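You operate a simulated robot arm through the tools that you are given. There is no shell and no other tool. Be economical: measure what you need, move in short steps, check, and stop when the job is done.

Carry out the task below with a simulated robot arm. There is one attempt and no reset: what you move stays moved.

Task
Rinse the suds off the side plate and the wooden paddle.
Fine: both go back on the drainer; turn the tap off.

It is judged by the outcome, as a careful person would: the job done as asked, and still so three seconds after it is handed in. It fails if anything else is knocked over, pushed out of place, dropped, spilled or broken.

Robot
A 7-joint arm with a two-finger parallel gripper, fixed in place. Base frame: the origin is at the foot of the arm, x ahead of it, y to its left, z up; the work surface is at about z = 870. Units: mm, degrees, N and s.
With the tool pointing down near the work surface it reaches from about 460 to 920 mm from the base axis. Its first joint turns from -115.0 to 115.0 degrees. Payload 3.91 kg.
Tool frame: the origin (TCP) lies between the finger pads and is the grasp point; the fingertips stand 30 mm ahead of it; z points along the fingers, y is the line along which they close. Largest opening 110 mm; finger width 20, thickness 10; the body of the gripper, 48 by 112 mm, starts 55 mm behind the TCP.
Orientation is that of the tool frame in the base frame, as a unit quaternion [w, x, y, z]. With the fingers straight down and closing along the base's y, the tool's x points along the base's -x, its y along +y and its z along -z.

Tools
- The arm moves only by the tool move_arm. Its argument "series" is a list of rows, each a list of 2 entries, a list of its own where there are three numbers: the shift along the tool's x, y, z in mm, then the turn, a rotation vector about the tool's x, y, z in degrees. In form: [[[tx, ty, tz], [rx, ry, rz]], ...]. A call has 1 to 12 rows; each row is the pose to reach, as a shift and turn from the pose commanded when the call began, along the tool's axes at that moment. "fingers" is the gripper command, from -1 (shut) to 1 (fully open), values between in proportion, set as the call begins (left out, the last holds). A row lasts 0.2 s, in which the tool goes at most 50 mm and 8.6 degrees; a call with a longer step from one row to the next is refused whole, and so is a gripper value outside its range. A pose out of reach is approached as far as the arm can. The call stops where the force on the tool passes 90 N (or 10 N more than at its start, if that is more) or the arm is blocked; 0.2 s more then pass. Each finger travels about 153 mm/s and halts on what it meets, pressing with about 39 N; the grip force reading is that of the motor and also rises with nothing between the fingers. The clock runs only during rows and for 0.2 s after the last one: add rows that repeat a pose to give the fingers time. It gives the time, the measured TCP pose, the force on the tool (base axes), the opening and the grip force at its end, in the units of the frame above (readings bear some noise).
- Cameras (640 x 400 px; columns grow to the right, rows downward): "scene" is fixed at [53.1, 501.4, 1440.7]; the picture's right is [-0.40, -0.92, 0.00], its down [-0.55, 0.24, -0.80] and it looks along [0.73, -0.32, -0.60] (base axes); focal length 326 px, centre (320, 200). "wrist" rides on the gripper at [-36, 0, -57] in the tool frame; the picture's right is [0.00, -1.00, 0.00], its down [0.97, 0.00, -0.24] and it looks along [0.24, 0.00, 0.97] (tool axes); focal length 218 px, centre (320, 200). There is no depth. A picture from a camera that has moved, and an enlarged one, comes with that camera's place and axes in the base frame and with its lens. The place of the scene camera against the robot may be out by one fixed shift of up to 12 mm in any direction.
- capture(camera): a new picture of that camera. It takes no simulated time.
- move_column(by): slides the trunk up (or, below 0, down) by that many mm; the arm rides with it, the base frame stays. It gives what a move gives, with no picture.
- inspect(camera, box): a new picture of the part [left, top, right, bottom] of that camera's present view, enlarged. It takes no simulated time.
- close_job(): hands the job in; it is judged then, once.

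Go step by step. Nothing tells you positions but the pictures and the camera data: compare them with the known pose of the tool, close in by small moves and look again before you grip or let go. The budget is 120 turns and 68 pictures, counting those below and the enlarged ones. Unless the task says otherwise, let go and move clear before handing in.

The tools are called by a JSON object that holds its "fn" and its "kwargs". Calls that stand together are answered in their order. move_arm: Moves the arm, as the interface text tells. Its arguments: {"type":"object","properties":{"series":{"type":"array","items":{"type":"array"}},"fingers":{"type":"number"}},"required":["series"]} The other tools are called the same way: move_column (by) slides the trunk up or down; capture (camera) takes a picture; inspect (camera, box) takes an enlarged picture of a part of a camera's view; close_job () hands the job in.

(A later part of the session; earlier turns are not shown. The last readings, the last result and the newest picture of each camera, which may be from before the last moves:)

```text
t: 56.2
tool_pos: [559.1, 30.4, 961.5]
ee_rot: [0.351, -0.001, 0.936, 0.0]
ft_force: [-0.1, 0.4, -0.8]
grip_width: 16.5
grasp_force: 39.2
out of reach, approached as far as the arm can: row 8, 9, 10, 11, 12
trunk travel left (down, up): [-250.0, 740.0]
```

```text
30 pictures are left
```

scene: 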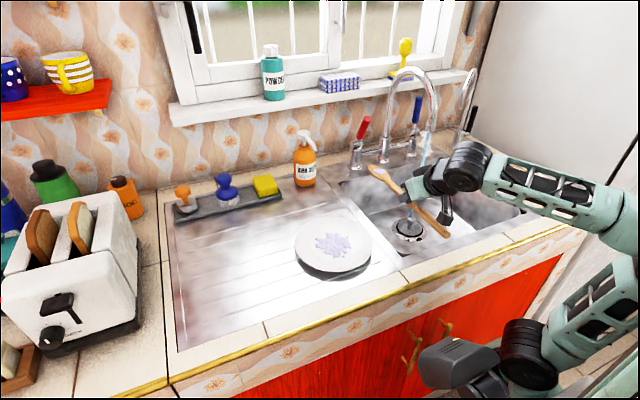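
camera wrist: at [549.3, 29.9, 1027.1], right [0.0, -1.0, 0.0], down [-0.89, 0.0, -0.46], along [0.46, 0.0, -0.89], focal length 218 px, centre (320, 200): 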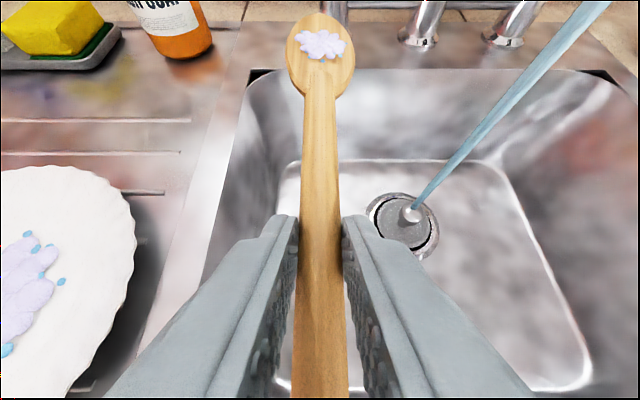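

The stream falls at about (678, -102). I'll yaw the tool about 45° so the paddle head swings under it.

{"fn": "move_arm", "kwargs": {"series": [[[-2, -4, 1.5], [4.9, 0, 5.65]], [[-4, -9, 3], [9.9, 0, 11.3]], [[-5, -13, 4.6], [14.8, 0, 16.95]], [[-7, -18, 6], [19.7, 0, 22.6]], [[-9, -22, 7.7], [24.7, 0, 28.25]], [[-10.6, -27, 9.2], [29.6, 0, 33.9]], [[-10.6, -27, 9.2], [29.6, 0, 33.9]]]}}

{"fn": "capture", "kwargs": {"camera": "wrist"}}

{"fn": "inspect", "kwargs": {"camera": "scene", "box": [340, 100, 500, 240]}}

```text
t: 57.8
tool_pos: [577.6, 3.3, 959.7]
ee_rot: [0.325, 0.358, 0.865, -0.134]
ft_force: [-0.6, -0.6, -0.7]
grip_width: 16.6
grasp_force: 39.0
trunk travel left (down, up): [-250.0, 740.0]
```

```text
29 pictures are left
camera wrist: at [570.2, 10.1, 1025.8], right [-0.71, -0.71, 0.0], down [-0.63, 0.63, -0.46], along [0.32, -0.32, -0.89], focal length 218 px, centre (320, 200)
```

wrist: 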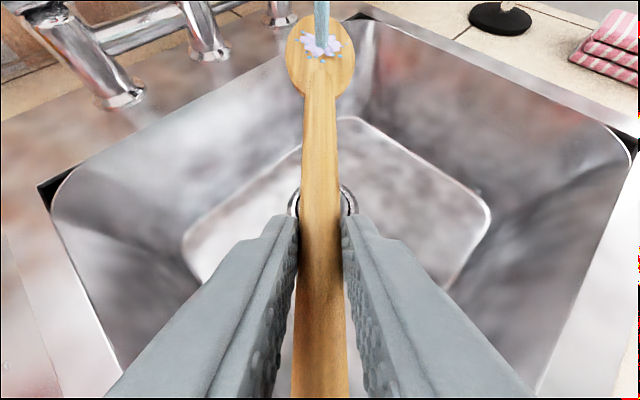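

```text
2.86 times, centred on (420, 170) of scene
camera zoom: at [53.1, 501.4, 1440.7], right [-0.4, -0.92, 0.0], down [-0.55, 0.24, -0.8], along [0.73, -0.32, -0.6], focal length 930 px, centre (34, 286)
```

zoom: 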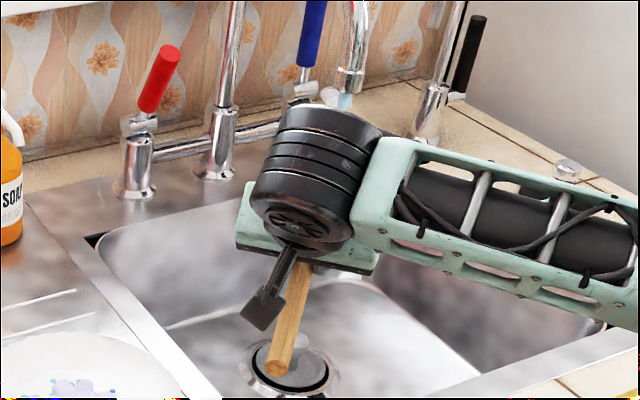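

The stream is hitting the suds directly. I'll hold there with small sweeps.

{"fn": "move_arm", "kwargs": {"series": [[[0, 0, 0], [0, 0, 0]], [[0, 8, 0], [0, 0, 0]], [[0, 8, 0], [0, 0, 0]], [[0, -8, 0], [0, 0, 0]], [[0, -8, 0], [0, 0, 0]], [[6, 0, -6], [0, 0, 0]], [[6, 0, -6], [0, 0, 0]], [[-6, 0, 6], [0, 0, 0]], [[-6, 0, 6], [0, 0, 0]], [[0, 0, 0], [0, 0, 0]], [[0, 0, 0], [0, 0, 0]]]}}

{"fn": "capture", "kwargs": {"camera": "wrist"}}

```text
t: 60.2
tool_pos: [577.9, 4.4, 960.6]
ee_rot: [0.324, 0.358, 0.865, -0.136]
ft_force: [-0.1, -0.9, 0.3]
grip_width: 16.6
grasp_force: 38.6
trunk travel left (down, up): [-250.0, 740.0]
```

```text
27 pictures are left
camera wrist: at [569.9, 10.8, 1025.3], right [-0.71, -0.71, 0.0], down [-0.63, 0.63, -0.46], along [0.32, -0.32, -0.89], focal length 218 px, centre (320, 200)
```

wrist: 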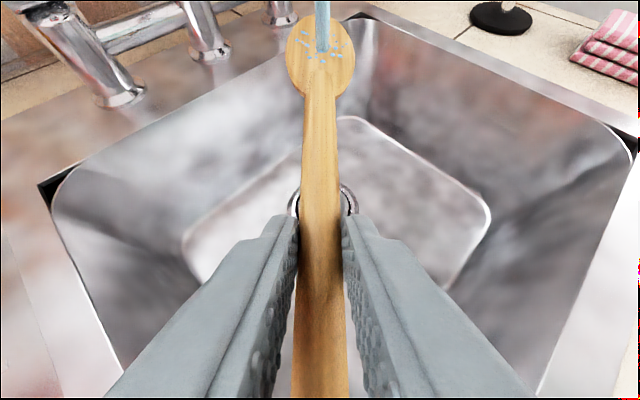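

The suds are off, with just water drops left under the stream. I'll rinse a moment more, then swing back out.

{"fn": "move_arm", "kwargs": {"series": [[[0, 5, 0], [0, 0, 0]], [[0, 5, 0], [0, 0, 0]], [[0, -5, 0], [0, 0, 0]], [[0, -5, 0], [0, 0, 0]], [[0, 0, 0], [0, 0, 0]], [[4, 1, -3.4], [-4.9, 0, -5.65]], [[8, 2, -7], [-9.9, 0, -11.3]], [[12, 3, -10], [-14.8, 0, -16.95]], [[16, 3.5, -14], [-19.7, 0, -22.6]], [[20, 4.3, -17], [-24.7, 0, -28.25]], [[23.8, 5.2, -20.7], [-29.6, 0, -33.9]], [[23.8, 5.2, -20.7], [-29.6, 0, -33.9]]]}}

{"fn": "inspect", "kwargs": {"camera": "wrist", "box": [240, 0, 400, 100]}}

```text
t: 62.8
tool_pos: [560.0, 30.6, 958.7]
ee_rot: [0.351, -0.001, 0.936, -0.001]
ft_force: [1.0, -0.8, -0.7]
grip_width: 16.7
grasp_force: 39.4
trunk travel left (down, up): [-250.0, 740.0]
```

```text
4.00 times, centred on (320, 50) of wrist
camera zoom: at [549.9, 29.7, 1024.9], right [0.0, -1.0, 0.0], down [-0.89, 0.0, -0.46], along [0.46, 0.0, -0.89], focal length 873 px, centre (320, 800)
```

zoom: 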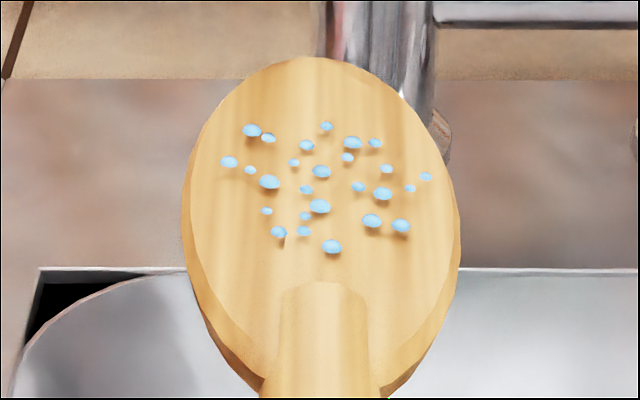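

Clean, with only water drops left. I'll carry it back over its spot on the drainer.

{"fn": "move_arm", "kwargs": {"series": [[[0, 40, 0], [0, 0, 0]], [[5, 82, -4], [0, 0, 0]], [[13, 124, -11], [0, 0, 0]], [[18, 166, -16], [0, 0, 0]], [[18, 210, -16], [0, 0, 0]], [[18, 252, -16], [0, 0, 0]], [[18, 294, -16], [0, 0, 0]], [[18, 336, -16], [0, 0, 0]], [[18, 371, -16], [0, 0, 0]], [[18, 371, -16], [0, 0, 0]]]}}

```text
t: 65.0
tool_pos: [533.4, 399.9, 957.3]
ee_rot: [0.352, -0.001, 0.936, 0.0]
ft_force: [-0.4, -0.2, 0.5]
grip_width: 16.6
grasp_force: 39.8
trunk travel left (down, up): [-250.0, 740.0]
```

{"fn": "move_arm", "kwargs": {"series": [[[-5, 1, 24], [0, 0, 0]], [[-8, 2, 45], [0, 0, 0]], [[-2, 2, 60], [0, 0, 0]], [[2.9, 2, 70], [0, 0, 0]], [[2.9, 2, 70], [0, 0, 0]]]}}

{"fn": "move_arm", "kwargs": {"series": [[[1, 0, 1.2], [0, 0, 0]], [[2, 0, 2.4], [0, 0, 0]], [[2, 0, 2.4], [0, 0, 0]]]}}

```text
t: 66.2
tool_pos: [578.4, 400.6, 902.3]
ee_rot: [0.352, 0.0, 0.936, -0.001]
ft_force: [0.3, -0.3, -0.2]
grip_width: 16.7
grasp_force: 38.8
trunk travel left (down, up): [-250.0, 740.0]
```

```text
t: 67.0
tool_pos: [579.0, 401.5, 900.9]
ee_rot: [0.351, -0.001, 0.936, -0.001]
ft_force: [-1.0, -0.2, -0.2]
grip_width: 16.6
grasp_force: 38.7
trunk travel left (down, up): [-250.0, 740.0]
```

{"fn": "move_arm", "kwargs": {"series": [[[0.7, 0, 0.8], [0, 0, 0]], [[1.4, 0, 1.7], [0, 0, 0]], [[1.4, 0, 1.7], [0, 0, 0]]]}}

{"fn": "move_arm", "kwargs": {"series": [[[0, 0, 0], [0, 0, 0]], [[0, 0, 0], [0, 0, 0]], [[0, 0, 0], [0, 0, 0]], [[-13, 0, -15], [0, 0, 0]], [[-39, 0, -45], [0, 0, 0]], [[-39, 0, -45], [0, 0, 0]]], "fingers": -0.2}}

{"fn": "capture", "kwargs": {"camera": "wrist"}}

```text
t: 67.8
tool_pos: [578.6, 401.6, 898.7]
ee_rot: [0.353, -0.001, 0.936, 0.0]
ft_force: [3.5, 2.0, 7.7]
grip_width: 16.6
grasp_force: 39.1
trunk travel left (down, up): [-250.0, 740.0]
```

```text
t: 69.2
tool_pos: [576.5, 403.2, 958.3]
ee_rot: [0.351, -0.001, 0.936, 0.0]
ft_force: [0.3, -0.2, -0.3]
grip_width: 43.8
grasp_force: 0.1
trunk travel left (down, up): [-250.0, 740.0]
```

```text
25 pictures are left
camera wrist: at [565.7, 402.8, 1024.8], right [0.0, -1.0, 0.0], down [-0.89, 0.0, -0.46], along [0.46, 0.0, -0.89], focal length 218 px, centre (320, 200)
```

wrist: 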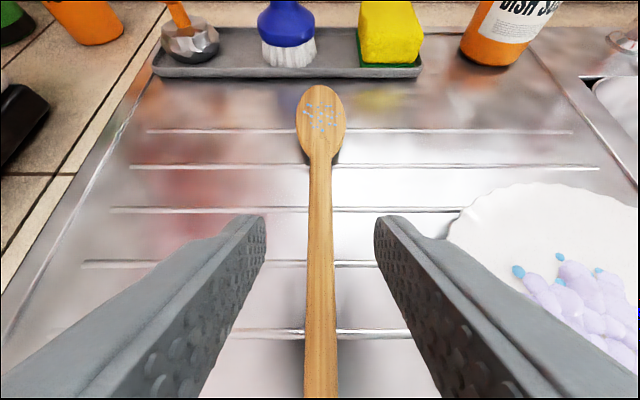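

The paddle is back on the drainer, clean. Next is the plate: I'll approach its sink-side rim with the tool tilted sideways. First I'll go tool-down near (540, 60).

{"fn": "move_arm", "kwargs": {"series": [[[-12, 0, -30], [0, 5, 0]], [[-12, -43, -45], [0, 10, 0]], [[-12, -86, -60], [0, 15, 0]], [[-12, -129, -69], [0, 20, 0]], [[-12, -172, -69], [0, 25, 0]], [[-12, -215, -69], [0, 30, 0]], [[-12, -258, -69], [0, 35, 0]], [[-12, -301, -69], [0, 41, 0]], [[-12, -343, -69], [0, 41, 0]], [[-12, -343, -69], [0, 41, 0]]], "fingers": -0.1}}

```text
t: 71.4
tool_pos: [541.3, 60.2, 1016.6]
ee_rot: [0.001, -0.001, 1.0, -0.001]
ft_force: [0.3, -0.9, 0.7]
grip_width: 49.4
grasp_force: 0.1
out of reach, approached as far as the arm can: row 1, 2
trunk travel left (down, up): [-250.0, 740.0]
```

{"fn": "move_arm", "kwargs": {"series": [[[-2, -6, 8], [-7.3, 0, 0]], [[-4, -11, 16], [-14.6, 0, 0]], [[-7, -17, 24], [-21.9, 0, 0]], [[-9, -22, 32], [-29.2, 0, 0]], [[-11, -28, 40], [-36.5, 0, 0]], [[-13, -33, 48], [-43.8, 0, 0]], [[-16, -39, 56], [-51.1, 0, 0]], [[-18, -44, 63], [-58.4, 0, 0]], [[-20, -50, 70], [-65, 0, 0]], [[-20, -50, 70], [-65, 0, 0]]]}}

{"fn": "capture", "kwargs": {"camera": "wrist"}}

{"fn": "capture", "kwargs": {"camera": "scene"}}

```text
t: 73.6
tool_pos: [561.7, 9.6, 947.5]
ee_rot: [0.002, -0.001, 0.844, 0.536]
ft_force: [-0.3, -1.1, 0.0]
grip_width: 49.5
grasp_force: 0.0
trunk travel left (down, up): [-250.0, 740.0]
```

```text
24 pictures are left
camera wrist: at [597.3, -42.4, 971.5], right [0.0, -0.42, -0.91], down [-0.97, -0.22, 0.1], along [-0.24, 0.88, -0.41], focal length 218 px, centre (320, 200)
```

wrist: 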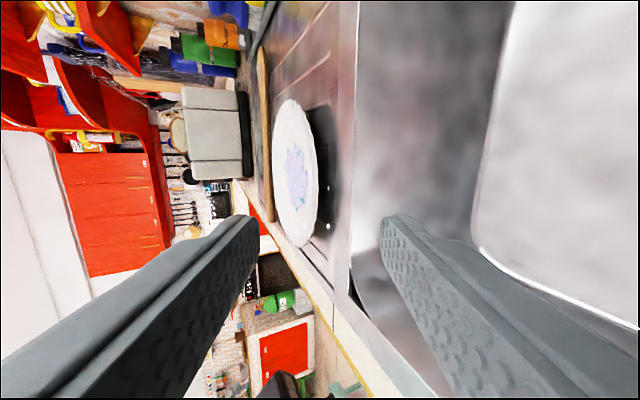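

```text
23 pictures are left
```

scene: 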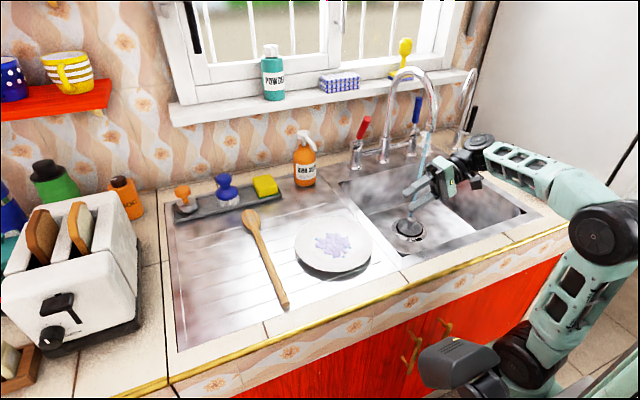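

The tilt works. I'll zoom in on the plate rim from this low angle.

{"fn": "inspect", "kwargs": {"camera": "wrist", "box": [240, 80, 400, 260]}}

```text
2.22 times, centred on (320, 170) of wrist
camera zoom: at [597.3, -42.4, 971.5], right [0.0, -0.42, -0.91], down [-0.97, -0.22, 0.1], along [-0.24, 0.88, -0.41], focal length 485 px, centre (320, 267)
```

zoom: 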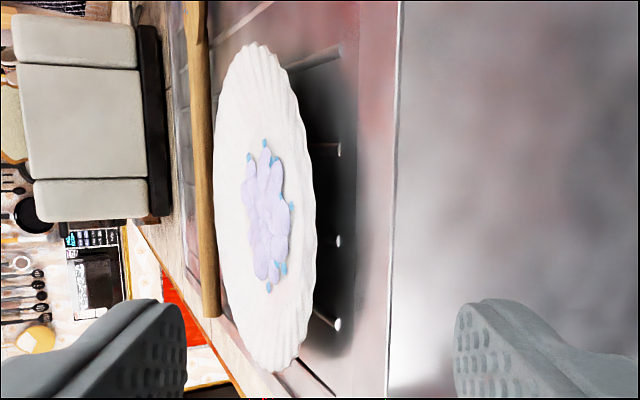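

The rim sits only about 11 mm clear of the drainer, too tight for a finger underneath. I'll slide the plate about 60 mm toward the sink from its left side so the rim overhangs. First I'll return to tool-down.

{"fn": "move_arm", "kwargs": {"series": [[[2, 10, 2], [8, 0, 0]], [[5, 21, 4], [16, 0, 0]], [[7, 31, 6], [24, 0, 0]], [[10, 42, 8], [32, 0, 0]], [[12, 52, 10], [40, 0, 0]], [[15, 63, 12], [48, 0, 0]], [[17, 74, 14], [56, 0, 0]], [[20, 84.4, 16], [65, 0, 0]], [[20, 84.4, 16], [65, 0, 0]]], "fingers": -1}}

{"fn": "move_arm", "kwargs": {"series": [[[0, 35, 0], [0, -6, 0]], [[0, 70, 0], [0, -12, 0]], [[0, 105, 0], [0, -18, 0]], [[0, 140, 0], [0, -24, 0]], [[0, 175, 5], [0, -30, 0]], [[0, 210, 15], [0, -36, 0]], [[0, 245, 25], [0, -42, 0]], [[0, 280, 35], [0, -48, 0]], [[0, 308, 45], [0, -50, 0]], [[0, 308, 45], [0, -50, 0]]]}}

{"fn": "capture", "kwargs": {"camera": "wrist"}}

```text
refused: row 8 steps farther than a row can; nothing moved
```

```text
t: 75.8
tool_pos: [561.6, 178.6, 1209.4]
ee_rot: [0.357, 0.226, 0.764, 0.487]
ft_force: [0.0, 0.9, 0.8]
grip_width: 49.5
grasp_force: 0.1
trunk travel left (down, up): [-250.0, 740.0]
```

```text
21 pictures are left
camera wrist: at [541.2, 119.9, 1236.0], right [0.0, -0.42, -0.91], down [-0.81, 0.53, -0.25], along [0.59, 0.73, -0.34], focal length 218 px, centre (320, 200)
```

wrist: 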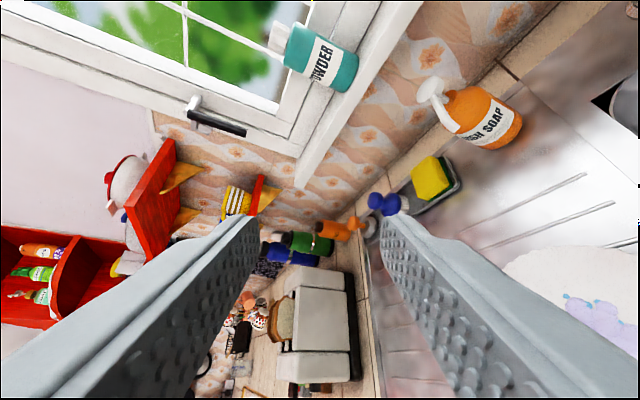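

The first call was refused and the second ran from the tilted pose, but it only moved through free air and nothing was touched. I'll reorient to the forward-pitched pose above the plate's left side.

{"fn": "move_arm", "kwargs": {"series": [[[15, -3, 13], [4.7, 0.2, -5.4]], [[30, -6, 25], [9.4, 0.4, -10.8]], [[45, -9, 38], [14.1, 0.6, -16.2]], [[60, -12, 51], [18.8, 0.8, -21.6]], [[75, -15, 63], [23.5, 1, -27]], [[90, -18, 76], [28.2, 1.2, -32.4]], [[105, -21, 89], [33, 1.4, -37.8]], [[120, -25, 101], [37.8, 1.6, -43.4]], [[136, -28, 114], [42.7, 1.8, -49]], [[136, -28, 114], [42.7, 1.8, -49]]], "fingers": -1}}

```text
t: 78.0
tool_pos: [554.8, 312.8, 1088.4]
ee_rot: [0.407, 0.0, 0.913, -0.001]
ft_force: [0.4, 0.1, 0.0]
grip_width: 0.2
grasp_force: 37.9
out of reach, approached as far as the arm can: row 7, 8, 9, 10
trunk travel left (down, up): [-250.0, 740.0]
```

{"fn": "move_arm", "kwargs": {"series": [[[25, 13, 20], [0, 0, 0]], [[50, 27, 40], [0, 0, 0]], [[75, 40, 60], [0, 0, 0]], [[101, 54, 79], [0, 0, 0]], [[101, 54, 79], [0, 0, 0]]]}}

{"fn": "capture", "kwargs": {"camera": "wrist"}}

```text
t: 79.2
tool_pos: [545.5, 365.6, 960.0]
ee_rot: [0.408, 0.0, 0.913, 0.0]
ft_force: [-0.6, 0.2, -0.2]
grip_width: 0.1
grasp_force: 37.5
trunk travel left (down, up): [-250.0, 740.0]
```

```text
20 pictures are left
camera wrist: at [527.1, 366.7, 1023.7], right [0.0, -1.0, 0.0], down [-0.83, 0.0, -0.56], along [0.56, 0.0, -0.83], focal length 218 px, centre (320, 200)
```

wrist: 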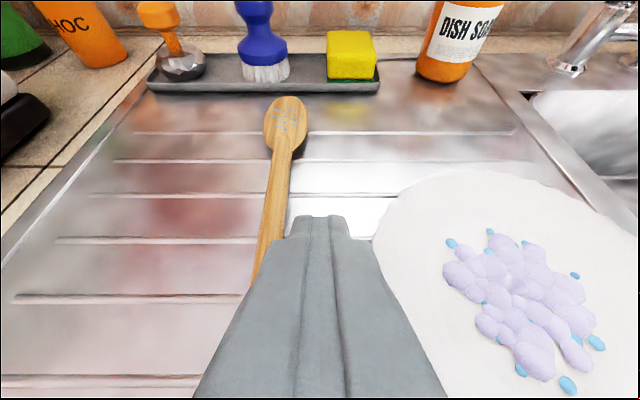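

I'm in the gap between the paddle and the plate. I'll descend, then push the plate toward the sink.

{"fn": "move_arm", "kwargs": {"series": [[[14, 0, 13], [0, 0, 0]], [[28, 0, 26], [0, 0, 0]], [[42, 0, 38], [0, 0, 0]], [[42, 0, 38], [0, 0, 0]]]}}

{"fn": "capture", "kwargs": {"camera": "wrist"}}

```text
t: 80.2
tool_pos: [545.7, 367.7, 903.5]
ee_rot: [0.407, 0.0, 0.913, 0.0]
ft_force: [1.3, -0.6, -0.7]
grip_width: 0.1
grasp_force: 37.5
trunk travel left (down, up): [-250.0, 740.0]
```

```text
19 pictures are left
camera wrist: at [526.8, 368.1, 967.3], right [0.0, -1.0, 0.0], down [-0.83, 0.0, -0.56], along [0.56, 0.0, -0.83], focal length 218 px, centre (320, 200)
```

wrist: 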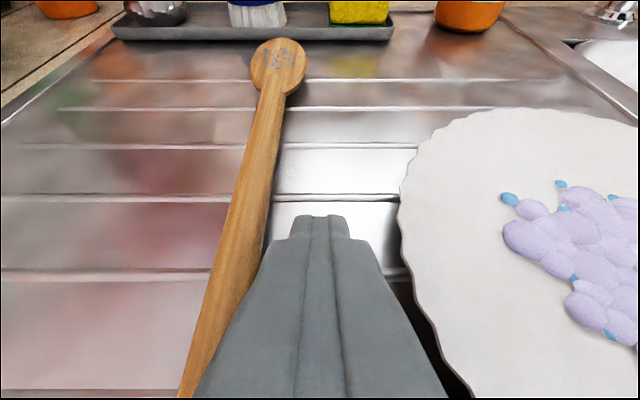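

{"fn": "move_arm", "kwargs": {"series": [[[0, -12, 0], [0, 0, 0]], [[0, -22, 0], [0, 0, 0]], [[0, -30, 0], [0, 0, 0]], [[0, -39, 0], [0, 0, 0]], [[0, -48, 0], [0, 0, 0]], [[0, -57, 0], [0, 0, 0]], [[0, -66, 0], [0, 0, 0]], [[0, -75, 0], [0, 0, 0]], [[0, -82, 0], [0, 0, 0]], [[0, -82, 0], [0, 0, 0]]]}}

{"fn": "capture", "kwargs": {"camera": "scene"}}

```text
t: 82.4
tool_pos: [539.6, 292.7, 902.0]
ee_rot: [0.409, -0.008, 0.913, 0.011]
ft_force: [1.5, 69.3, 5.0]
grip_width: 0.0
grasp_force: 37.4
trunk travel left (down, up): [-250.0, 740.0]
```

```text
18 pictures are left
```

scene: 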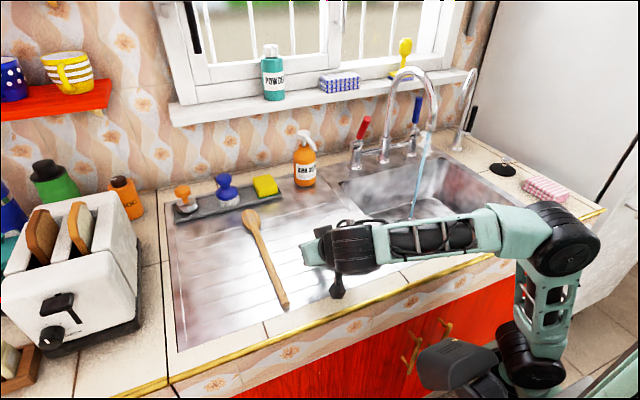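

Resistance rose to 69 N, so the plate has probably met the sink-edge lip. I'll back off and look.

{"fn": "move_arm", "kwargs": {"series": [[[0, 10, 0], [0, 0, 0]], [[0, 25, 0], [0, 0, 0]], [[-20, 30, -20], [0, 0, 0]], [[-50, 30, -50], [0, 0, 0]], [[-80, 10, -80], [0, 0, 0]], [[-80, -30, -80], [0, 0, 0]], [[-80, -30, -80], [0, 0, 0]]]}}

{"fn": "capture", "kwargs": {"camera": "wrist"}}

```text
t: 84.0
tool_pos: [540.5, 253.2, 1015.3]
ee_rot: [0.407, -0.001, 0.913, 0.0]
ft_force: [0.1, 0.2, 0.2]
grip_width: 0.2
grasp_force: 38.1
trunk travel left (down, up): [-250.0, 740.0]
```

```text
17 pictures are left
camera wrist: at [521.4, 253.0, 1078.9], right [0.0, -1.0, 0.0], down [-0.83, 0.0, -0.56], along [0.56, 0.0, -0.83], focal length 218 px, centre (320, 200)
```

wrist: 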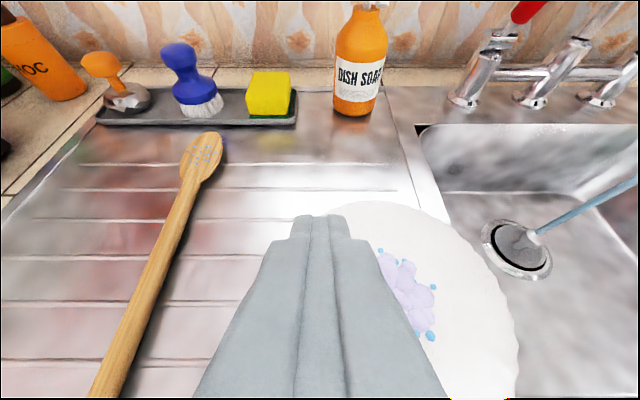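

The plate's centre is now about (565, 192) and its rim overhangs the sink by about 10 mm. I'll go back to the sink side, starting tool-down.

{"fn": "move_arm", "kwargs": {"series": [[[0, -27, -8], [0, 7, 0]], [[0, -55, -8], [0, 14, 0]], [[0, -83, -8], [0, 21, 0]], [[0, -111, -8], [0, 28, 0]], [[0, -139, -8], [0, 35, 0]], [[0, -167, -8], [0, 42, 0]], [[0, -213, -8], [0, 48, 0]], [[0, -213, -8], [0, 48, 0]]], "fingers": -0.6}}

```text
t: 85.8
tool_pos: [532.4, 43.8, 1022.2]
ee_rot: [0.001, 0.0, 1.0, 0.001]
ft_force: [-0.6, -0.7, -0.2]
grip_width: 22.1
grasp_force: 0.0
trunk travel left (down, up): [-250.0, 740.0]
```

{"fn": "move_arm", "kwargs": {"series": [[[-3, -2, 9], [-8, 0, 0]], [[-6, -5, 18], [-16, 0, 0]], [[-10, -7, 27], [-24, 0, 0]], [[-13, -10, 36], [-32, 0, 0]], [[-16, -12, 45], [-40, 0, 0]], [[-20, -14, 54], [-48, 0, 0]], [[-23, -17, 63], [-56, 0, 0]], [[-26, -19, 72], [-64, 0, 0]], [[-30, -22, 82], [-72, 0, 0]], [[-33, -24, 92], [-80, 0, 0]], [[-33, -24, 92], [-80, 0, 0]]]}}

{"fn": "capture", "kwargs": {"camera": "wrist"}}

```text
t: 88.2
tool_pos: [564.7, 18.3, 929.1]
ee_rot: [0.001, 0.0, 0.766, 0.643]
ft_force: [0.0, -0.2, 0.2]
grip_width: 22.1
grasp_force: 0.1
trunk travel left (down, up): [-250.0, 740.0]
```

```text
16 pictures are left
camera wrist: at [600.1, -38.6, 939.3], right [0.0, -0.17, -0.98], down [-0.97, -0.24, 0.04], along [-0.24, 0.96, -0.17], focal length 218 px, centre (320, 200)
```

wrist: 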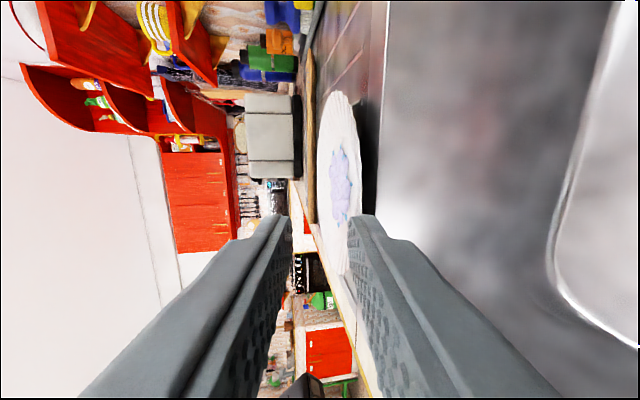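

{"fn": "inspect", "kwargs": {"camera": "wrist", "box": [290, 80, 410, 240]}}

```text
2.50 times, centred on (350, 160) of wrist
camera zoom: at [600.1, -38.6, 939.3], right [0.0, -0.17, -0.98], down [-0.97, -0.24, 0.04], along [-0.24, 0.96, -0.17], focal length 546 px, centre (245, 300)
```

zoom: 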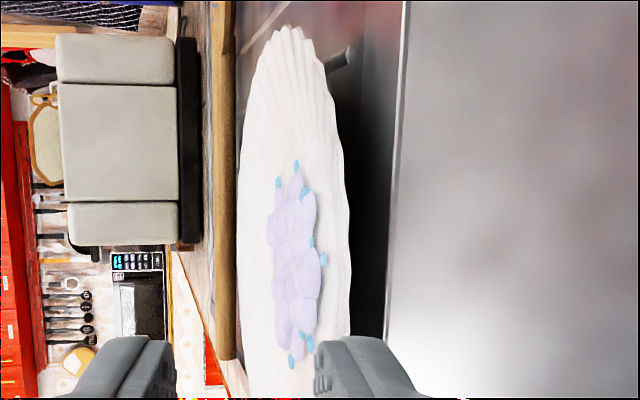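

The rim edge is at about (564, 100, 885) and the sink edge at y≈110. I'll bring the lower finger under the rim.

{"fn": "move_arm", "kwargs": {"series": [[[0, -15, 19], [0, 0, 0]], [[0, -30, 38], [0, 0, 0]], [[0, -28, 48], [0, 0, 0]], [[0, -26.5, 58], [0, 0, 0]], [[0, -25, 66], [0, 0, 0]], [[0, -25, 66], [0, 0, 0]]]}}

{"fn": "inspect", "kwargs": {"camera": "wrist", "box": [240, 80, 440, 280]}}

```text
t: 89.6
tool_pos: [563.6, 78.1, 893.4]
ee_rot: [0.001, -0.001, 0.767, 0.642]
ft_force: [-0.7, 0.2, -0.4]
grip_width: 22.1
grasp_force: 0.0
trunk travel left (down, up): [-250.0, 740.0]
```

```text
2.00 times, centred on (340, 180) of wrist
camera zoom: at [600.1, 21.9, 902.9], right [0.0, -0.17, -0.98], down [-0.97, -0.24, 0.04], along [-0.24, 0.96, -0.17], focal length 436 px, centre (280, 240)
```

zoom: 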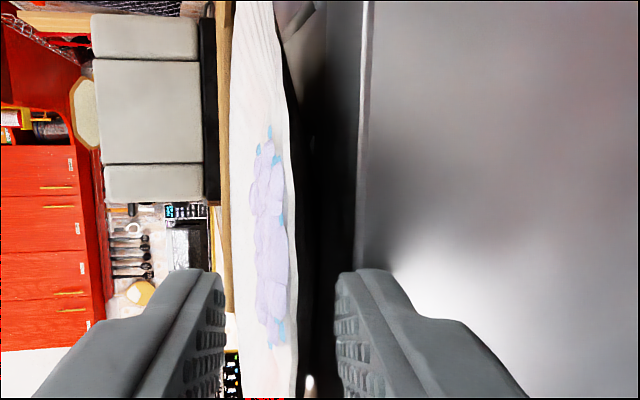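

Clear below the rim. I'll raise slightly, slide under, lift the rim a few millimetres and go deeper.

{"fn": "move_arm", "kwargs": {"series": [[[0, 4.4, -0.8], [0, 0, 0]], [[0, 4.9, 2], [0, 0, 0]], [[0, 5.4, 5], [0, 0, 0]], [[0, 8, 4.6], [0, 0, 0]], [[0, 10.3, 4.2], [0, 0, 0]], [[0, 11, 8], [0, 0, 0]], [[0, 12, 13], [0, 0, 0]], [[0, 12, 13], [0, 0, 0]]]}}

{"fn": "inspect", "kwargs": {"camera": "wrist", "box": [240, 80, 440, 280]}}

```text
t: 91.4
tool_pos: [564.3, 93.2, 901.8]
ee_rot: [0.001, 0.0, 0.766, 0.643]
ft_force: [-0.3, -0.5, -1.0]
grip_width: 22.4
grasp_force: 0.7
trunk travel left (down, up): [-250.0, 740.0]
```

```text
2.00 times, centred on (340, 180) of wrist
camera zoom: at [600.9, 36.9, 912.3], right [0.0, -0.17, -0.98], down [-0.97, -0.24, 0.04], along [-0.24, 0.96, -0.17], focal length 436 px, centre (280, 240)
```

zoom: 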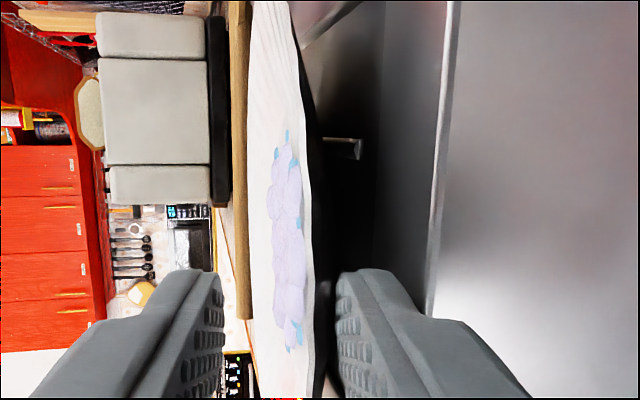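

The rim now rests on the lower finger with about 18 mm of overlap. I'll close the grip.

{"fn": "move_arm", "kwargs": {"series": [[[0, 0, 0], [0, 0, 0]], [[0, 0, 0], [0, 0, 0]], [[0, 0, 0], [0, 0, 0]]], "fingers": -1}}

{"fn": "capture", "kwargs": {"camera": "wrist"}}

```text
t: 92.2
tool_pos: [565.7, 93.8, 903.5]
ee_rot: [0.0, -0.001, 0.767, 0.642]
ft_force: [-1.5, 0.6, 0.8]
grip_width: 4.0
grasp_force: 39.2
trunk travel left (down, up): [-250.0, 740.0]
```

```text
12 pictures are left
camera wrist: at [601.0, 36.8, 912.1], right [0.0, -0.17, -0.98], down [-0.97, -0.24, 0.04], along [-0.24, 0.96, -0.17], focal length 218 px, centre (320, 200)
```

wrist: 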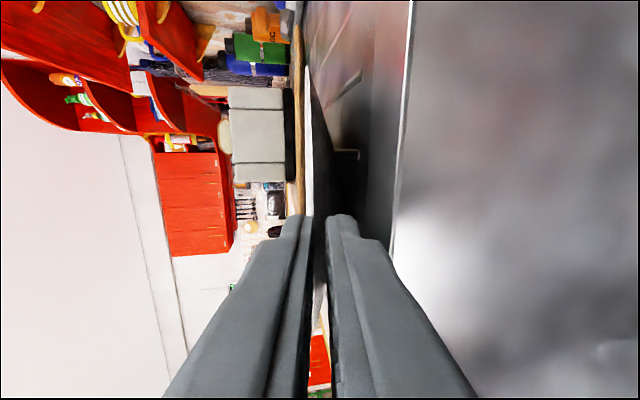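

Gripped with a 4 mm rim between the pads. I'll lift gently.

{"fn": "move_arm", "kwargs": {"series": [[[0, 8, -1.4], [0, 0, 0]], [[0, 18, -3], [0, 0, 0]], [[0, 32, -5.5], [0, 0, 0]], [[0, 50, -8.7], [0, 0, 0]], [[0, 69, -12], [0, 0, 0]], [[0, 69, -12], [0, 0, 0]]]}}

{"fn": "capture", "kwargs": {"camera": "scene"}}

```text
t: 93.6
tool_pos: [564.1, 92.9, 973.8]
ee_rot: [0.001, -0.001, 0.766, 0.643]
ft_force: [0.0, -0.9, -0.1]
grip_width: 0.0
grasp_force: 37.4
trunk travel left (down, up): [-250.0, 740.0]
```

```text
11 pictures are left
```

scene: 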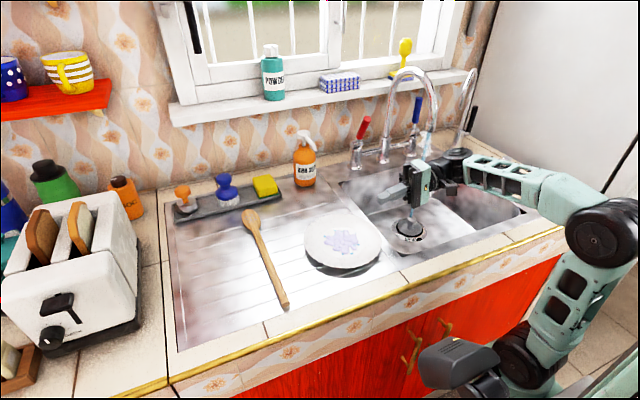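

The grip was too shallow and the plate slid back onto the drainer, unharmed. I'll pinch the rim and drag the plate to overhang the sink, then regrip deeper.

{"fn": "move_arm", "kwargs": {"series": [[[0, -5.7, -32.5], [0, 0, 0]], [[0, -31, -28], [0, 0, 0]], [[0, -56, -23.5], [0, 0, 0]], [[0, -81.6, -19.1], [0, 0, 0]], [[0, -81.6, -19.1], [0, 0, 0]]], "fingers": -0.6}}

{"fn": "inspect", "kwargs": {"camera": "wrist", "box": [240, 80, 440, 280]}}

```text
t: 94.8
tool_pos: [565.0, 61.2, 894.7]
ee_rot: [0.001, -0.001, 0.766, 0.642]
ft_force: [-0.2, 0.0, -0.7]
grip_width: 21.9
grasp_force: 0.0
trunk travel left (down, up): [-250.0, 740.0]
```

```text
2.00 times, centred on (340, 180) of wrist
camera zoom: at [600.8, 4.1, 903.7], right [0.0, -0.17, -0.98], down [-0.97, -0.24, 0.04], along [-0.24, 0.96, -0.17], focal length 436 px, centre (280, 240)
```

zoom: 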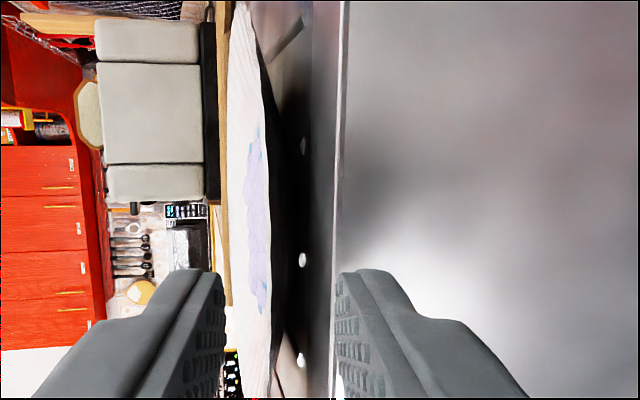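

The rim edge is at y≈127. I'll slide the lower finger in along the drainer and pinch.

{"fn": "move_arm", "kwargs": {"series": [[[0, 4, 10], [0, 0, 0]], [[0, 6, 20], [0, 0, 0]], [[0, 8, 30], [0, 0, 0]], [[0, 9.3, 38], [0, 0, 0]], [[0, 10.6, 47], [0, 0, 0]], [[0, 10.6, 47], [0, 0, 0]]]}}

{"fn": "move_arm", "kwargs": {"series": [[[0, 0, 0], [0, 0, 0]], [[0, 0, 0], [0, 0, 0]], [[0, 0, 0], [0, 0, 0]]], "fingers": -1}}

```text
t: 96.2
tool_pos: [566.6, 108.9, 898.4]
ee_rot: [0.001, 0.0, 0.766, 0.643]
ft_force: [-1.0, -0.2, 0.6]
grip_width: 22.0
grasp_force: 0.0
trunk travel left (down, up): [-250.0, 740.0]
```

```text
t: 97.0
tool_pos: [566.4, 110.1, 896.9]
ee_rot: [0.001, -0.001, 0.766, 0.643]
ft_force: [-0.3, -1.4, -1.0]
grip_width: 0.0
grasp_force: 37.5
trunk travel left (down, up): [-250.0, 740.0]
```

The pinch closed on nothing, so the finger pushed the plate along. I'll tilt to 45° and drag the plate toward the sink from inside its near rim with closed fingers.

{"fn": "move_arm", "kwargs": {"series": [[[0, -5, -28], [0, 0, 0]], [[0, -9, -50], [5, 0, 0]], [[0, 18, -51], [12, 0, 0]], [[0, 45, -52], [20, 0, 0]], [[0, 72, -53], [28, 0, 0]], [[0, 72, -53], [35, 0, 0]], [[0, 72, -53], [35, 0, 0]]]}}

{"fn": "capture", "kwargs": {"camera": "wrist"}}

```text
t: 98.6
tool_pos: [564.5, 68.3, 977.7]
ee_rot: [0.0, -0.001, 0.924, 0.381]
ft_force: [-0.1, 0.0, 0.3]
grip_width: 0.0
grasp_force: 37.5
trunk travel left (down, up): [-250.0, 740.0]
```

```text
9 pictures are left
camera wrist: at [601.7, 28.2, 1018.2], right [0.0, -0.71, -0.71], down [-0.97, -0.17, 0.17], along [-0.24, 0.69, -0.69], focal length 218 px, centre (320, 200)
```

wrist: 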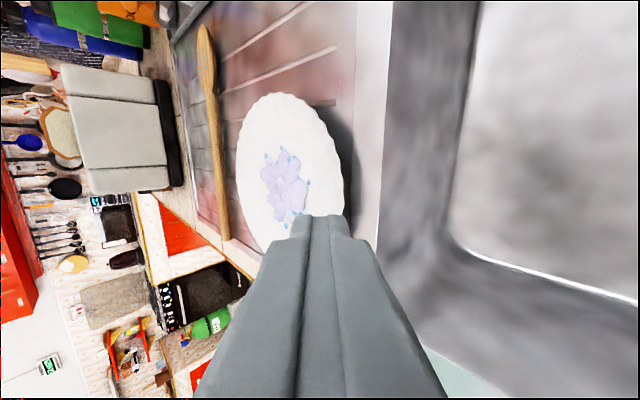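

The rim is at y≈134 with the centre near y=231. I'll lower the closed fingertips into the well near the sink-side rim.

{"fn": "move_arm", "kwargs": {"series": [[[0, 15, 28], [0, 0, 0]], [[0, 30, 56], [0, 0, 0]], [[0, 43, 83], [0, 0, 0]], [[0, 33, 93], [0, 0, 0]], [[0, 23, 103], [0, 0, 0]], [[0, 15, 111], [0, 0, 0]], [[0, 15, 111], [0, 0, 0]]]}}

```text
t: 100.2
tool_pos: [565.4, 158.7, 909.2]
ee_rot: [0.001, 0.0, 0.924, 0.382]
ft_force: [-0.3, 0.2, -0.8]
grip_width: 0.0
grasp_force: 37.8
trunk travel left (down, up): [-250.0, 740.0]
```

{"fn": "move_arm", "kwargs": {"series": [[[0, -5, -5], [0, 0, 0]], [[0, -10, -10], [0, 0, 0]], [[0, -15, -15], [0, 0, 0]], [[0, -20, -20], [0, 0, 0]], [[0, -20, -20], [0, 0, 0]]]}}

```text
t: 101.4
tool_pos: [565.2, 130.0, 908.9]
ee_rot: [0.001, 0.0, 0.924, 0.382]
ft_force: [0.5, 1.3, 1.3]
grip_width: 0.0
grasp_force: 37.9
trunk travel left (down, up): [-250.0, 740.0]
```

{"fn": "move_arm", "kwargs": {"series": [[[0, -4, -4], [0, 0, 0]], [[0, -9, -9], [0, 0, 0]], [[0, -14, -14], [0, 0, 0]], [[0, -19, -19], [0, 0, 0]], [[0, -19, -19], [0, 0, 0]]]}}

```text
t: 102.6
tool_pos: [564.3, 103.3, 909.9]
ee_rot: [0.002, 0.0, 0.924, 0.382]
ft_force: [0.0, 2.7, 2.7]
grip_width: 0.0
grasp_force: 37.7
trunk travel left (down, up): [-250.0, 740.0]
```

The plate is dragging along with light force, so I'll continue.

{"fn": "move_arm", "kwargs": {"series": [[[0, -4, -4], [0, 0, 0]], [[0, -8, -8], [0, 0, 0]], [[0, -12, -12], [0, 0, 0]], [[0, -16, -16], [0, 0, 0]], [[0, -16, -16], [0, 0, 0]]]}}

{"fn": "capture", "kwargs": {"camera": "wrist"}}

```text
t: 103.8
tool_pos: [564.8, 78.4, 910.4]
ee_rot: [0.0, 0.0, 0.924, 0.382]
ft_force: [-0.2, 0.2, 0.0]
grip_width: 0.0
grasp_force: 37.8
trunk travel left (down, up): [-250.0, 740.0]
```

```text
8 pictures are left
camera wrist: at [601.0, 38.6, 950.3], right [0.0, -0.71, -0.71], down [-0.97, -0.17, 0.17], along [-0.24, 0.69, -0.69], focal length 218 px, centre (320, 200)
```

wrist: 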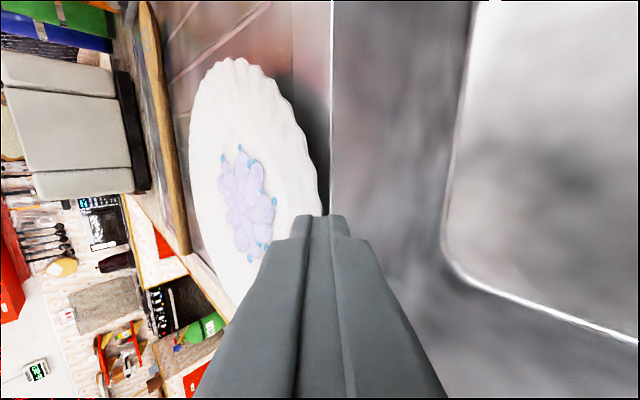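

The fingertip slipped over the rim, but the plate now overhangs by about 6 mm again. I'll flatten the tool and pinch the overhanging edge.

{"fn": "move_arm", "kwargs": {"series": [[[0, -4, -16], [0, 0, 0]], [[0, -11, -32], [-7, 0, 0]], [[0, -11, -32], [-14, 0, 0]], [[0, -11, -32], [-21, 0, 0]], [[0, -11, -32], [-28, 0, 0]], [[0, -11, -32], [-35, 0, 0]], [[0, -11, -32], [-35, 0, 0]]], "fingers": -0.6}}

```text
t: 105.4
tool_pos: [563.8, 48.4, 926.3]
ee_rot: [0.0, -0.001, 0.766, 0.643]
ft_force: [0.6, -0.4, -0.3]
grip_width: 22.0
grasp_force: 0.0
trunk travel left (down, up): [-250.0, 740.0]
```

{"fn": "move_arm", "kwargs": {"series": [[[0, -18, 3], [0, 0, 0]], [[0, -36.4, 6.4], [0, 0, 0]], [[0, -34, 20], [0, 0, 0]], [[0, -32, 31], [0, 0, 0]], [[0, -30.7, 39], [0, 0, 0]], [[0, -30.7, 39], [0, 0, 0]]]}}

{"fn": "move_arm", "kwargs": {"series": [[[0, 0, 0], [0, 0, 0]], [[0, 0, 0], [0, 0, 0]], [[0, 0, 0], [0, 0, 0]]], "fingers": -1}}

```text
t: 106.8
tool_pos: [563.2, 81.7, 889.2]
ee_rot: [0.001, 0.0, 0.767, 0.642]
ft_force: [-0.2, -0.2, -0.1]
grip_width: 22.0
grasp_force: 0.0
trunk travel left (down, up): [-250.0, 740.0]
```

```text
t: 107.6
tool_pos: [563.3, 82.8, 888.6]
ee_rot: [0.001, 0.0, 0.767, 0.642]
ft_force: [0.8, 0.3, -0.1]
grip_width: 4.4
grasp_force: 39.1
trunk travel left (down, up): [-250.0, 740.0]
```

Pinched at 4.4 mm. I'll raise the rim slightly and drag the plate toward the sink.

{"fn": "move_arm", "kwargs": {"series": [[[0, 3, -0.5], [0, 0, 0]], [[0, 5.9, -1], [0, 0, 0]], [[0, 5, -6], [0, 0, 0]], [[0, 4.1, -11], [0, 0, 0]], [[0, 3.2, -16], [0, 0, 0]], [[0, 2.4, -21], [0, 0, 0]], [[0, 1.5, -26], [0, 0, 0]], [[0, 0.6, -31], [0, 0, 0]], [[0, -0.2, -35.5], [0, 0, 0]], [[0, -0.2, -35.5], [0, 0, 0]]]}}

```text
t: 109.8
tool_pos: [565.9, 46.5, 894.5]
ee_rot: [0.0, -0.001, 0.767, 0.642]
ft_force: [0.5, 0.3, -1.1]
grip_width: 4.4
grasp_force: 39.1
trunk travel left (down, up): [-250.0, 740.0]
```

The pinch held through the drag, so the plate overhangs the sink by about 40 mm. I'll lower it to settle and open.

{"fn": "move_arm", "kwargs": {"series": [[[0, -2.5, 0.4], [0, 0, 0]], [[0, -5, 0.9], [0, 0, 0]], [[0, -5, 0.9], [0, 0, 0]]]}}

{"fn": "move_arm", "kwargs": {"series": [[[0, 0, 0], [0, 0, 0]], [[0, 0, 0], [0, 0, 0]], [[0, 0, 0], [0, 0, 0]]], "fingers": -0.35}}

{"fn": "inspect", "kwargs": {"camera": "wrist", "box": [200, 60, 440, 280]}}

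```text
t: 110.6
tool_pos: [564.5, 47.4, 888.9]
ee_rot: [0.001, -0.001, 0.767, 0.642]
ft_force: [0.1, 0.3, -2.2]
grip_width: 4.6
grasp_force: 39.0
trunk travel left (down, up): [-250.0, 740.0]
```

```text
t: 111.4
tool_pos: [565.7, 48.5, 890.0]
ee_rot: [0.001, -0.001, 0.766, 0.643]
ft_force: [-0.4, -0.3, -0.8]
grip_width: 35.8
grasp_force: 0.0
trunk travel left (down, up): [-250.0, 740.0]
```

```text
1.82 times, centred on (320, 170) of wrist
camera zoom: at [601.1, -8.9, 898.8], right [0.0, -0.17, -0.98], down [-0.97, -0.24, 0.04], along [-0.24, 0.96, -0.17], focal length 397 px, centre (320, 254)
```

zoom: 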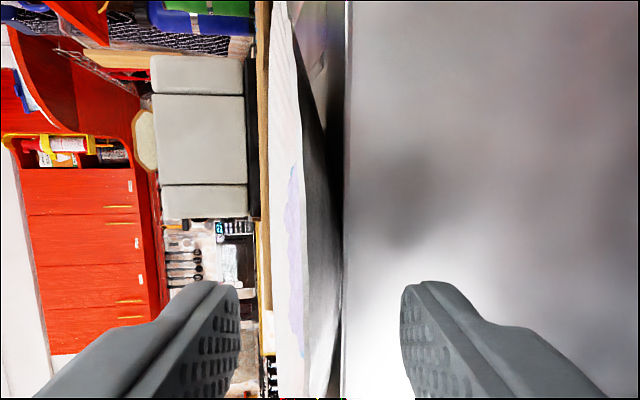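

The plate overhangs well and the lower finger is clear below it. I'll advance 25 mm and close.

{"fn": "move_arm", "kwargs": {"series": [[[0, 1.5, 8], [0, 0, 0]], [[0, 3, 16], [0, 0, 0]], [[0, 4.4, 24.6], [0, 0, 0]], [[0, 4.4, 24.6], [0, 0, 0]]]}}

{"fn": "move_arm", "kwargs": {"series": [[[0, 0, 0], [0, 0, 0]], [[0, 0, 0], [0, 0, 0]], [[0, 0, 0], [0, 0, 0]]], "fingers": -1}}

```text
t: 112.4
tool_pos: [564.7, 72.5, 888.7]
ee_rot: [0.001, -0.001, 0.767, 0.642]
ft_force: [0.5, 0.0, -0.1]
grip_width: 35.9
grasp_force: 0.1
trunk travel left (down, up): [-250.0, 740.0]
```

```text
t: 113.2
tool_pos: [564.6, 72.1, 889.1]
ee_rot: [0.0, -0.001, 0.766, 0.643]
ft_force: [-0.5, -0.1, -1.4]
grip_width: 4.5
grasp_force: 39.2
trunk travel left (down, up): [-250.0, 740.0]
```

Gripped deeper. I'll lift slowly.

{"fn": "move_arm", "kwargs": {"series": [[[0, 4, -0.7], [0, 0, 0]], [[0, 8, -1.4], [0, 0, 0]], [[0, 12, -2], [0, 0, 0]], [[0, 17, -3], [0, 0, 0]], [[0, 23, -4], [0, 0, 0]], [[0, 30, -5.3], [0, 0, 0]], [[0, 38, -6.7], [0, 0, 0]], [[0, 46, -8], [0, 0, 0]], [[0, 54, -9.5], [0, 0, 0]], [[0, 59, -10.4], [0, 0, 0]], [[0, 59, -10.4], [0, 0, 0]]]}}

{"fn": "capture", "kwargs": {"camera": "scene"}}

```text
t: 115.6
tool_pos: [563.9, 71.7, 947.6]
ee_rot: [0.001, -0.001, 0.766, 0.643]
ft_force: [0.2, -0.4, -2.8]
grip_width: 4.4
grasp_force: 39.0
trunk travel left (down, up): [-250.0, 740.0]
```

```text
6 pictures are left
```

scene: 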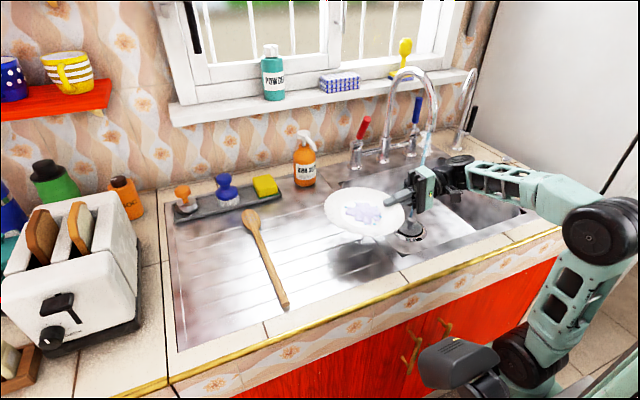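

The plate is held level. I'll carry it over the sink, yawing 50° so its centre comes under the stream at (678, -102).

{"fn": "move_arm", "kwargs": {"series": [[[-4, -3, -23], [0, -4.9, 0.87]], [[-8, -6, -47], [0, -9.8, 1.74]], [[-12, -9, -70], [0, -14.8, 2.6]], [[-16, -12.5, -94], [0, -19.7, 3.5]], [[-20, -15.6, -117], [0, -24.6, 4.35]], [[-24, -18.7, -140], [0, -29.5, 5.2]], [[-28, -21.8, -164], [0, -34.4, 6.1]], [[-32, -25, -187], [0, -39.4, 7]], [[-36, -28, -211], [0, -44.3, 7.8]], [[-40, -31.2, -234], [0, -49.2, 8.7]], [[-40, -31.2, -234], [0, -49.2, 8.7]]]}}

{"fn": "capture", "kwargs": {"camera": "scene"}}

```text
t: 118.0
tool_pos: [606.5, -162.0, 960.2]
ee_rot: [0.272, 0.323, 0.695, 0.582]
ft_force: [-0.6, 0.5, -1.0]
grip_width: 4.4
grasp_force: 39.2
trunk travel left (down, up): [-250.0, 740.0]
```

```text
5 pictures are left
```

scene: 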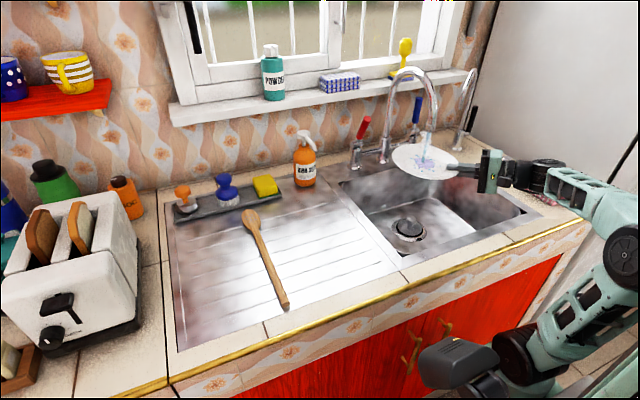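

The stream is landing on the middle of the plate. I'll sweep it gently to rinse the whole sudsy area.

{"fn": "move_arm", "kwargs": {"series": [[[0, 0, 0], [0, 0, 0]], [[12, 0, 0], [0, 0, 0]], [[24, 0, 0], [0, 0, 0]], [[34, 0, 0], [0, 0, 0]], [[22, 2, 14], [0, 0, 0]], [[8, 4.5, 26], [0, 0, 0]], [[-8, 5, 28], [0, 0, 0]], [[-22, 2, 14], [0, 0, 0]], [[-34, 0, 0], [0, 0, 0]], [[-22, -2, -14], [0, 0, 0]], [[-8, -4.5, -26], [0, 0, 0]], [[8, -4.5, -26], [0, 0, 0]]]}}

{"fn": "move_arm", "kwargs": {"series": [[[6, 2, 12], [0, 0, 0]], [[8, 4, 24], [0, 0, 0]], [[0, 4.5, 26], [0, 0, 0]], [[-8, 4.5, 26], [0, 0, 0]], [[-16, 4.5, 26], [0, 0, 0]], [[-22, 4.5, 26], [0, 0, 0]], [[-22, 6.5, 38], [0, 0, 0]], [[-10, 7, 40], [0, 0, 0]], [[4, 7, 40], [0, 0, 0]], [[8, 5, 30], [0, 0, 0]], [[-8, 4.5, 26], [0, 0, 0]], [[-8, 4.5, 26], [0, 0, 0]]]}}

{"fn": "inspect", "kwargs": {"camera": "scene", "box": [350, 110, 510, 210]}}

```text
t: 120.6
tool_pos: [580.2, -174.9, 960.8]
ee_rot: [0.272, 0.323, 0.694, 0.583]
ft_force: [0.2, -0.8, -2.7]
grip_width: 4.3
grasp_force: 38.7
out of reach, approached as far as the arm can: row 4
trunk travel left (down, up): [-250.0, 740.0]
```

```text
t: 123.2
tool_pos: [605.4, -162.2, 958.2]
ee_rot: [0.273, 0.323, 0.695, 0.582]
ft_force: [-0.6, 0.3, -3.0]
grip_width: 4.5
grasp_force: 38.7
trunk travel left (down, up): [-250.0, 740.0]
```

```text
4.00 times, centred on (430, 160) of scene
camera zoom: at [53.1, 501.4, 1440.7], right [-0.4, -0.92, 0.0], down [-0.55, 0.24, -0.8], along [0.73, -0.32, -0.6], focal length 1302 px, centre (-120, 360)
```

zoom: 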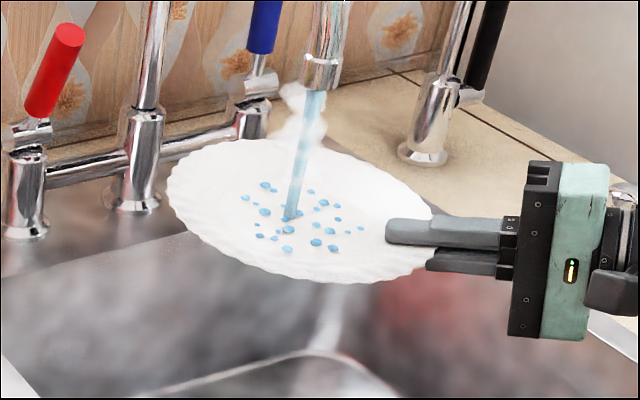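

The plate is clean, with only water drops left. I'll carry it back to the drainer edge along the reverse path.

{"fn": "move_arm", "kwargs": {"series": [[[20.7, 1.1, 12], [0, 4.9, -0.87]], [[41.4, 2.2, 24], [0, 9.8, -1.74]], [[62, 3.3, 36], [0, 14.8, -2.6]], [[83, 4.4, 48], [0, 19.7, -3.5]], [[103.5, 5.5, 60], [0, 24.6, -4.35]], [[124, 6.6, 72], [0, 29.5, -5.2]], [[145, 7.7, 84], [0, 34.4, -6.1]], [[166, 8.8, 96], [0, 39.4, -7]], [[186, 9.9, 108], [0, 44.3, -7.8]], [[207, 11, 120], [0, 49.2, -8.7]], [[207, 11, 120], [0, 49.2, -8.7]]]}}

```text
t: 125.6
tool_pos: [563.4, 72.8, 948.1]
ee_rot: [0.001, -0.001, 0.766, 0.643]
ft_force: [-0.1, 0.1, -2.4]
grip_width: 4.4
grasp_force: 38.6
trunk travel left (down, up): [-250.0, 740.0]
```

{"fn": "move_arm", "kwargs": {"series": [[[0, -12, 3], [0, 0, 0]], [[0, -24, 6], [0, 0, 0]], [[0, -36, 9], [0, 0, 0]], [[0, -46, 11], [0, 0, 0]], [[0, -53, 12.3], [0, 0, 0]], [[0, -55.6, 12.9], [0, 0, 0]], [[0, -55.6, 12.9], [0, 0, 0]]]}}

```text
t: 127.2
tool_pos: [564.7, 75.4, 890.1]
ee_rot: [0.001, -0.001, 0.767, 0.642]
ft_force: [0.3, -0.4, -2.1]
grip_width: 4.3
grasp_force: 39.1
trunk travel left (down, up): [-250.0, 740.0]
```

{"fn": "move_arm", "kwargs": {"series": [[[0, -1, 0.2], [0, 0, 0]], [[0, -2, 0.35], [0, 0, 0]], [[0, -2, 0.35], [0, 0, 0]]]}}

```text
t: 128.0
tool_pos: [563.5, 75.5, 889.5]
ee_rot: [0.001, -0.001, 0.766, 0.643]
ft_force: [0.6, -0.7, -2.6]
grip_width: 4.3
grasp_force: 39.4
trunk travel left (down, up): [-250.0, 740.0]
```

{"fn": "move_arm", "kwargs": {"series": [[[0, -1, 0.2], [0, 0, 0]], [[0, -2.5, 0.4], [0, 0, 0]], [[0, -2.5, 0.4], [0, 0, 0]]]}}

```text
t: 128.8
tool_pos: [563.9, 75.4, 886.7]
ee_rot: [0.0, 0.0, 0.767, 0.642]
ft_force: [-0.1, 0.2, -2.9]
grip_width: 4.2
grasp_force: 39.0
trunk travel left (down, up): [-250.0, 740.0]
```

{"fn": "inspect", "kwargs": {"camera": "scene", "box": [280, 160, 440, 290]}}

```text
3.08 times, centred on (360, 225) of scene
camera zoom: at [53.1, 501.4, 1440.7], right [-0.4, -0.92, 0.0], down [-0.55, 0.24, -0.8], along [0.73, -0.32, -0.6], focal length 1002 px, centre (197, 123)
```

zoom: 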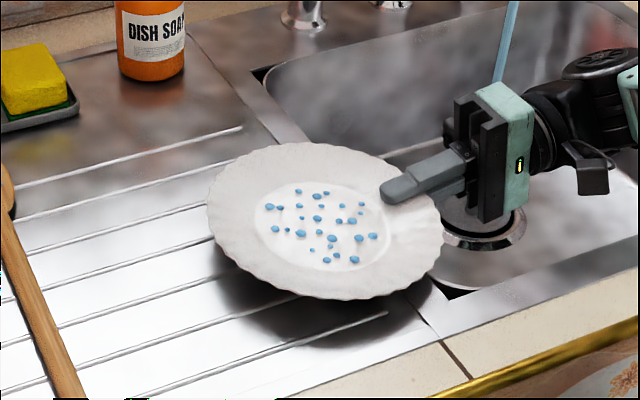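

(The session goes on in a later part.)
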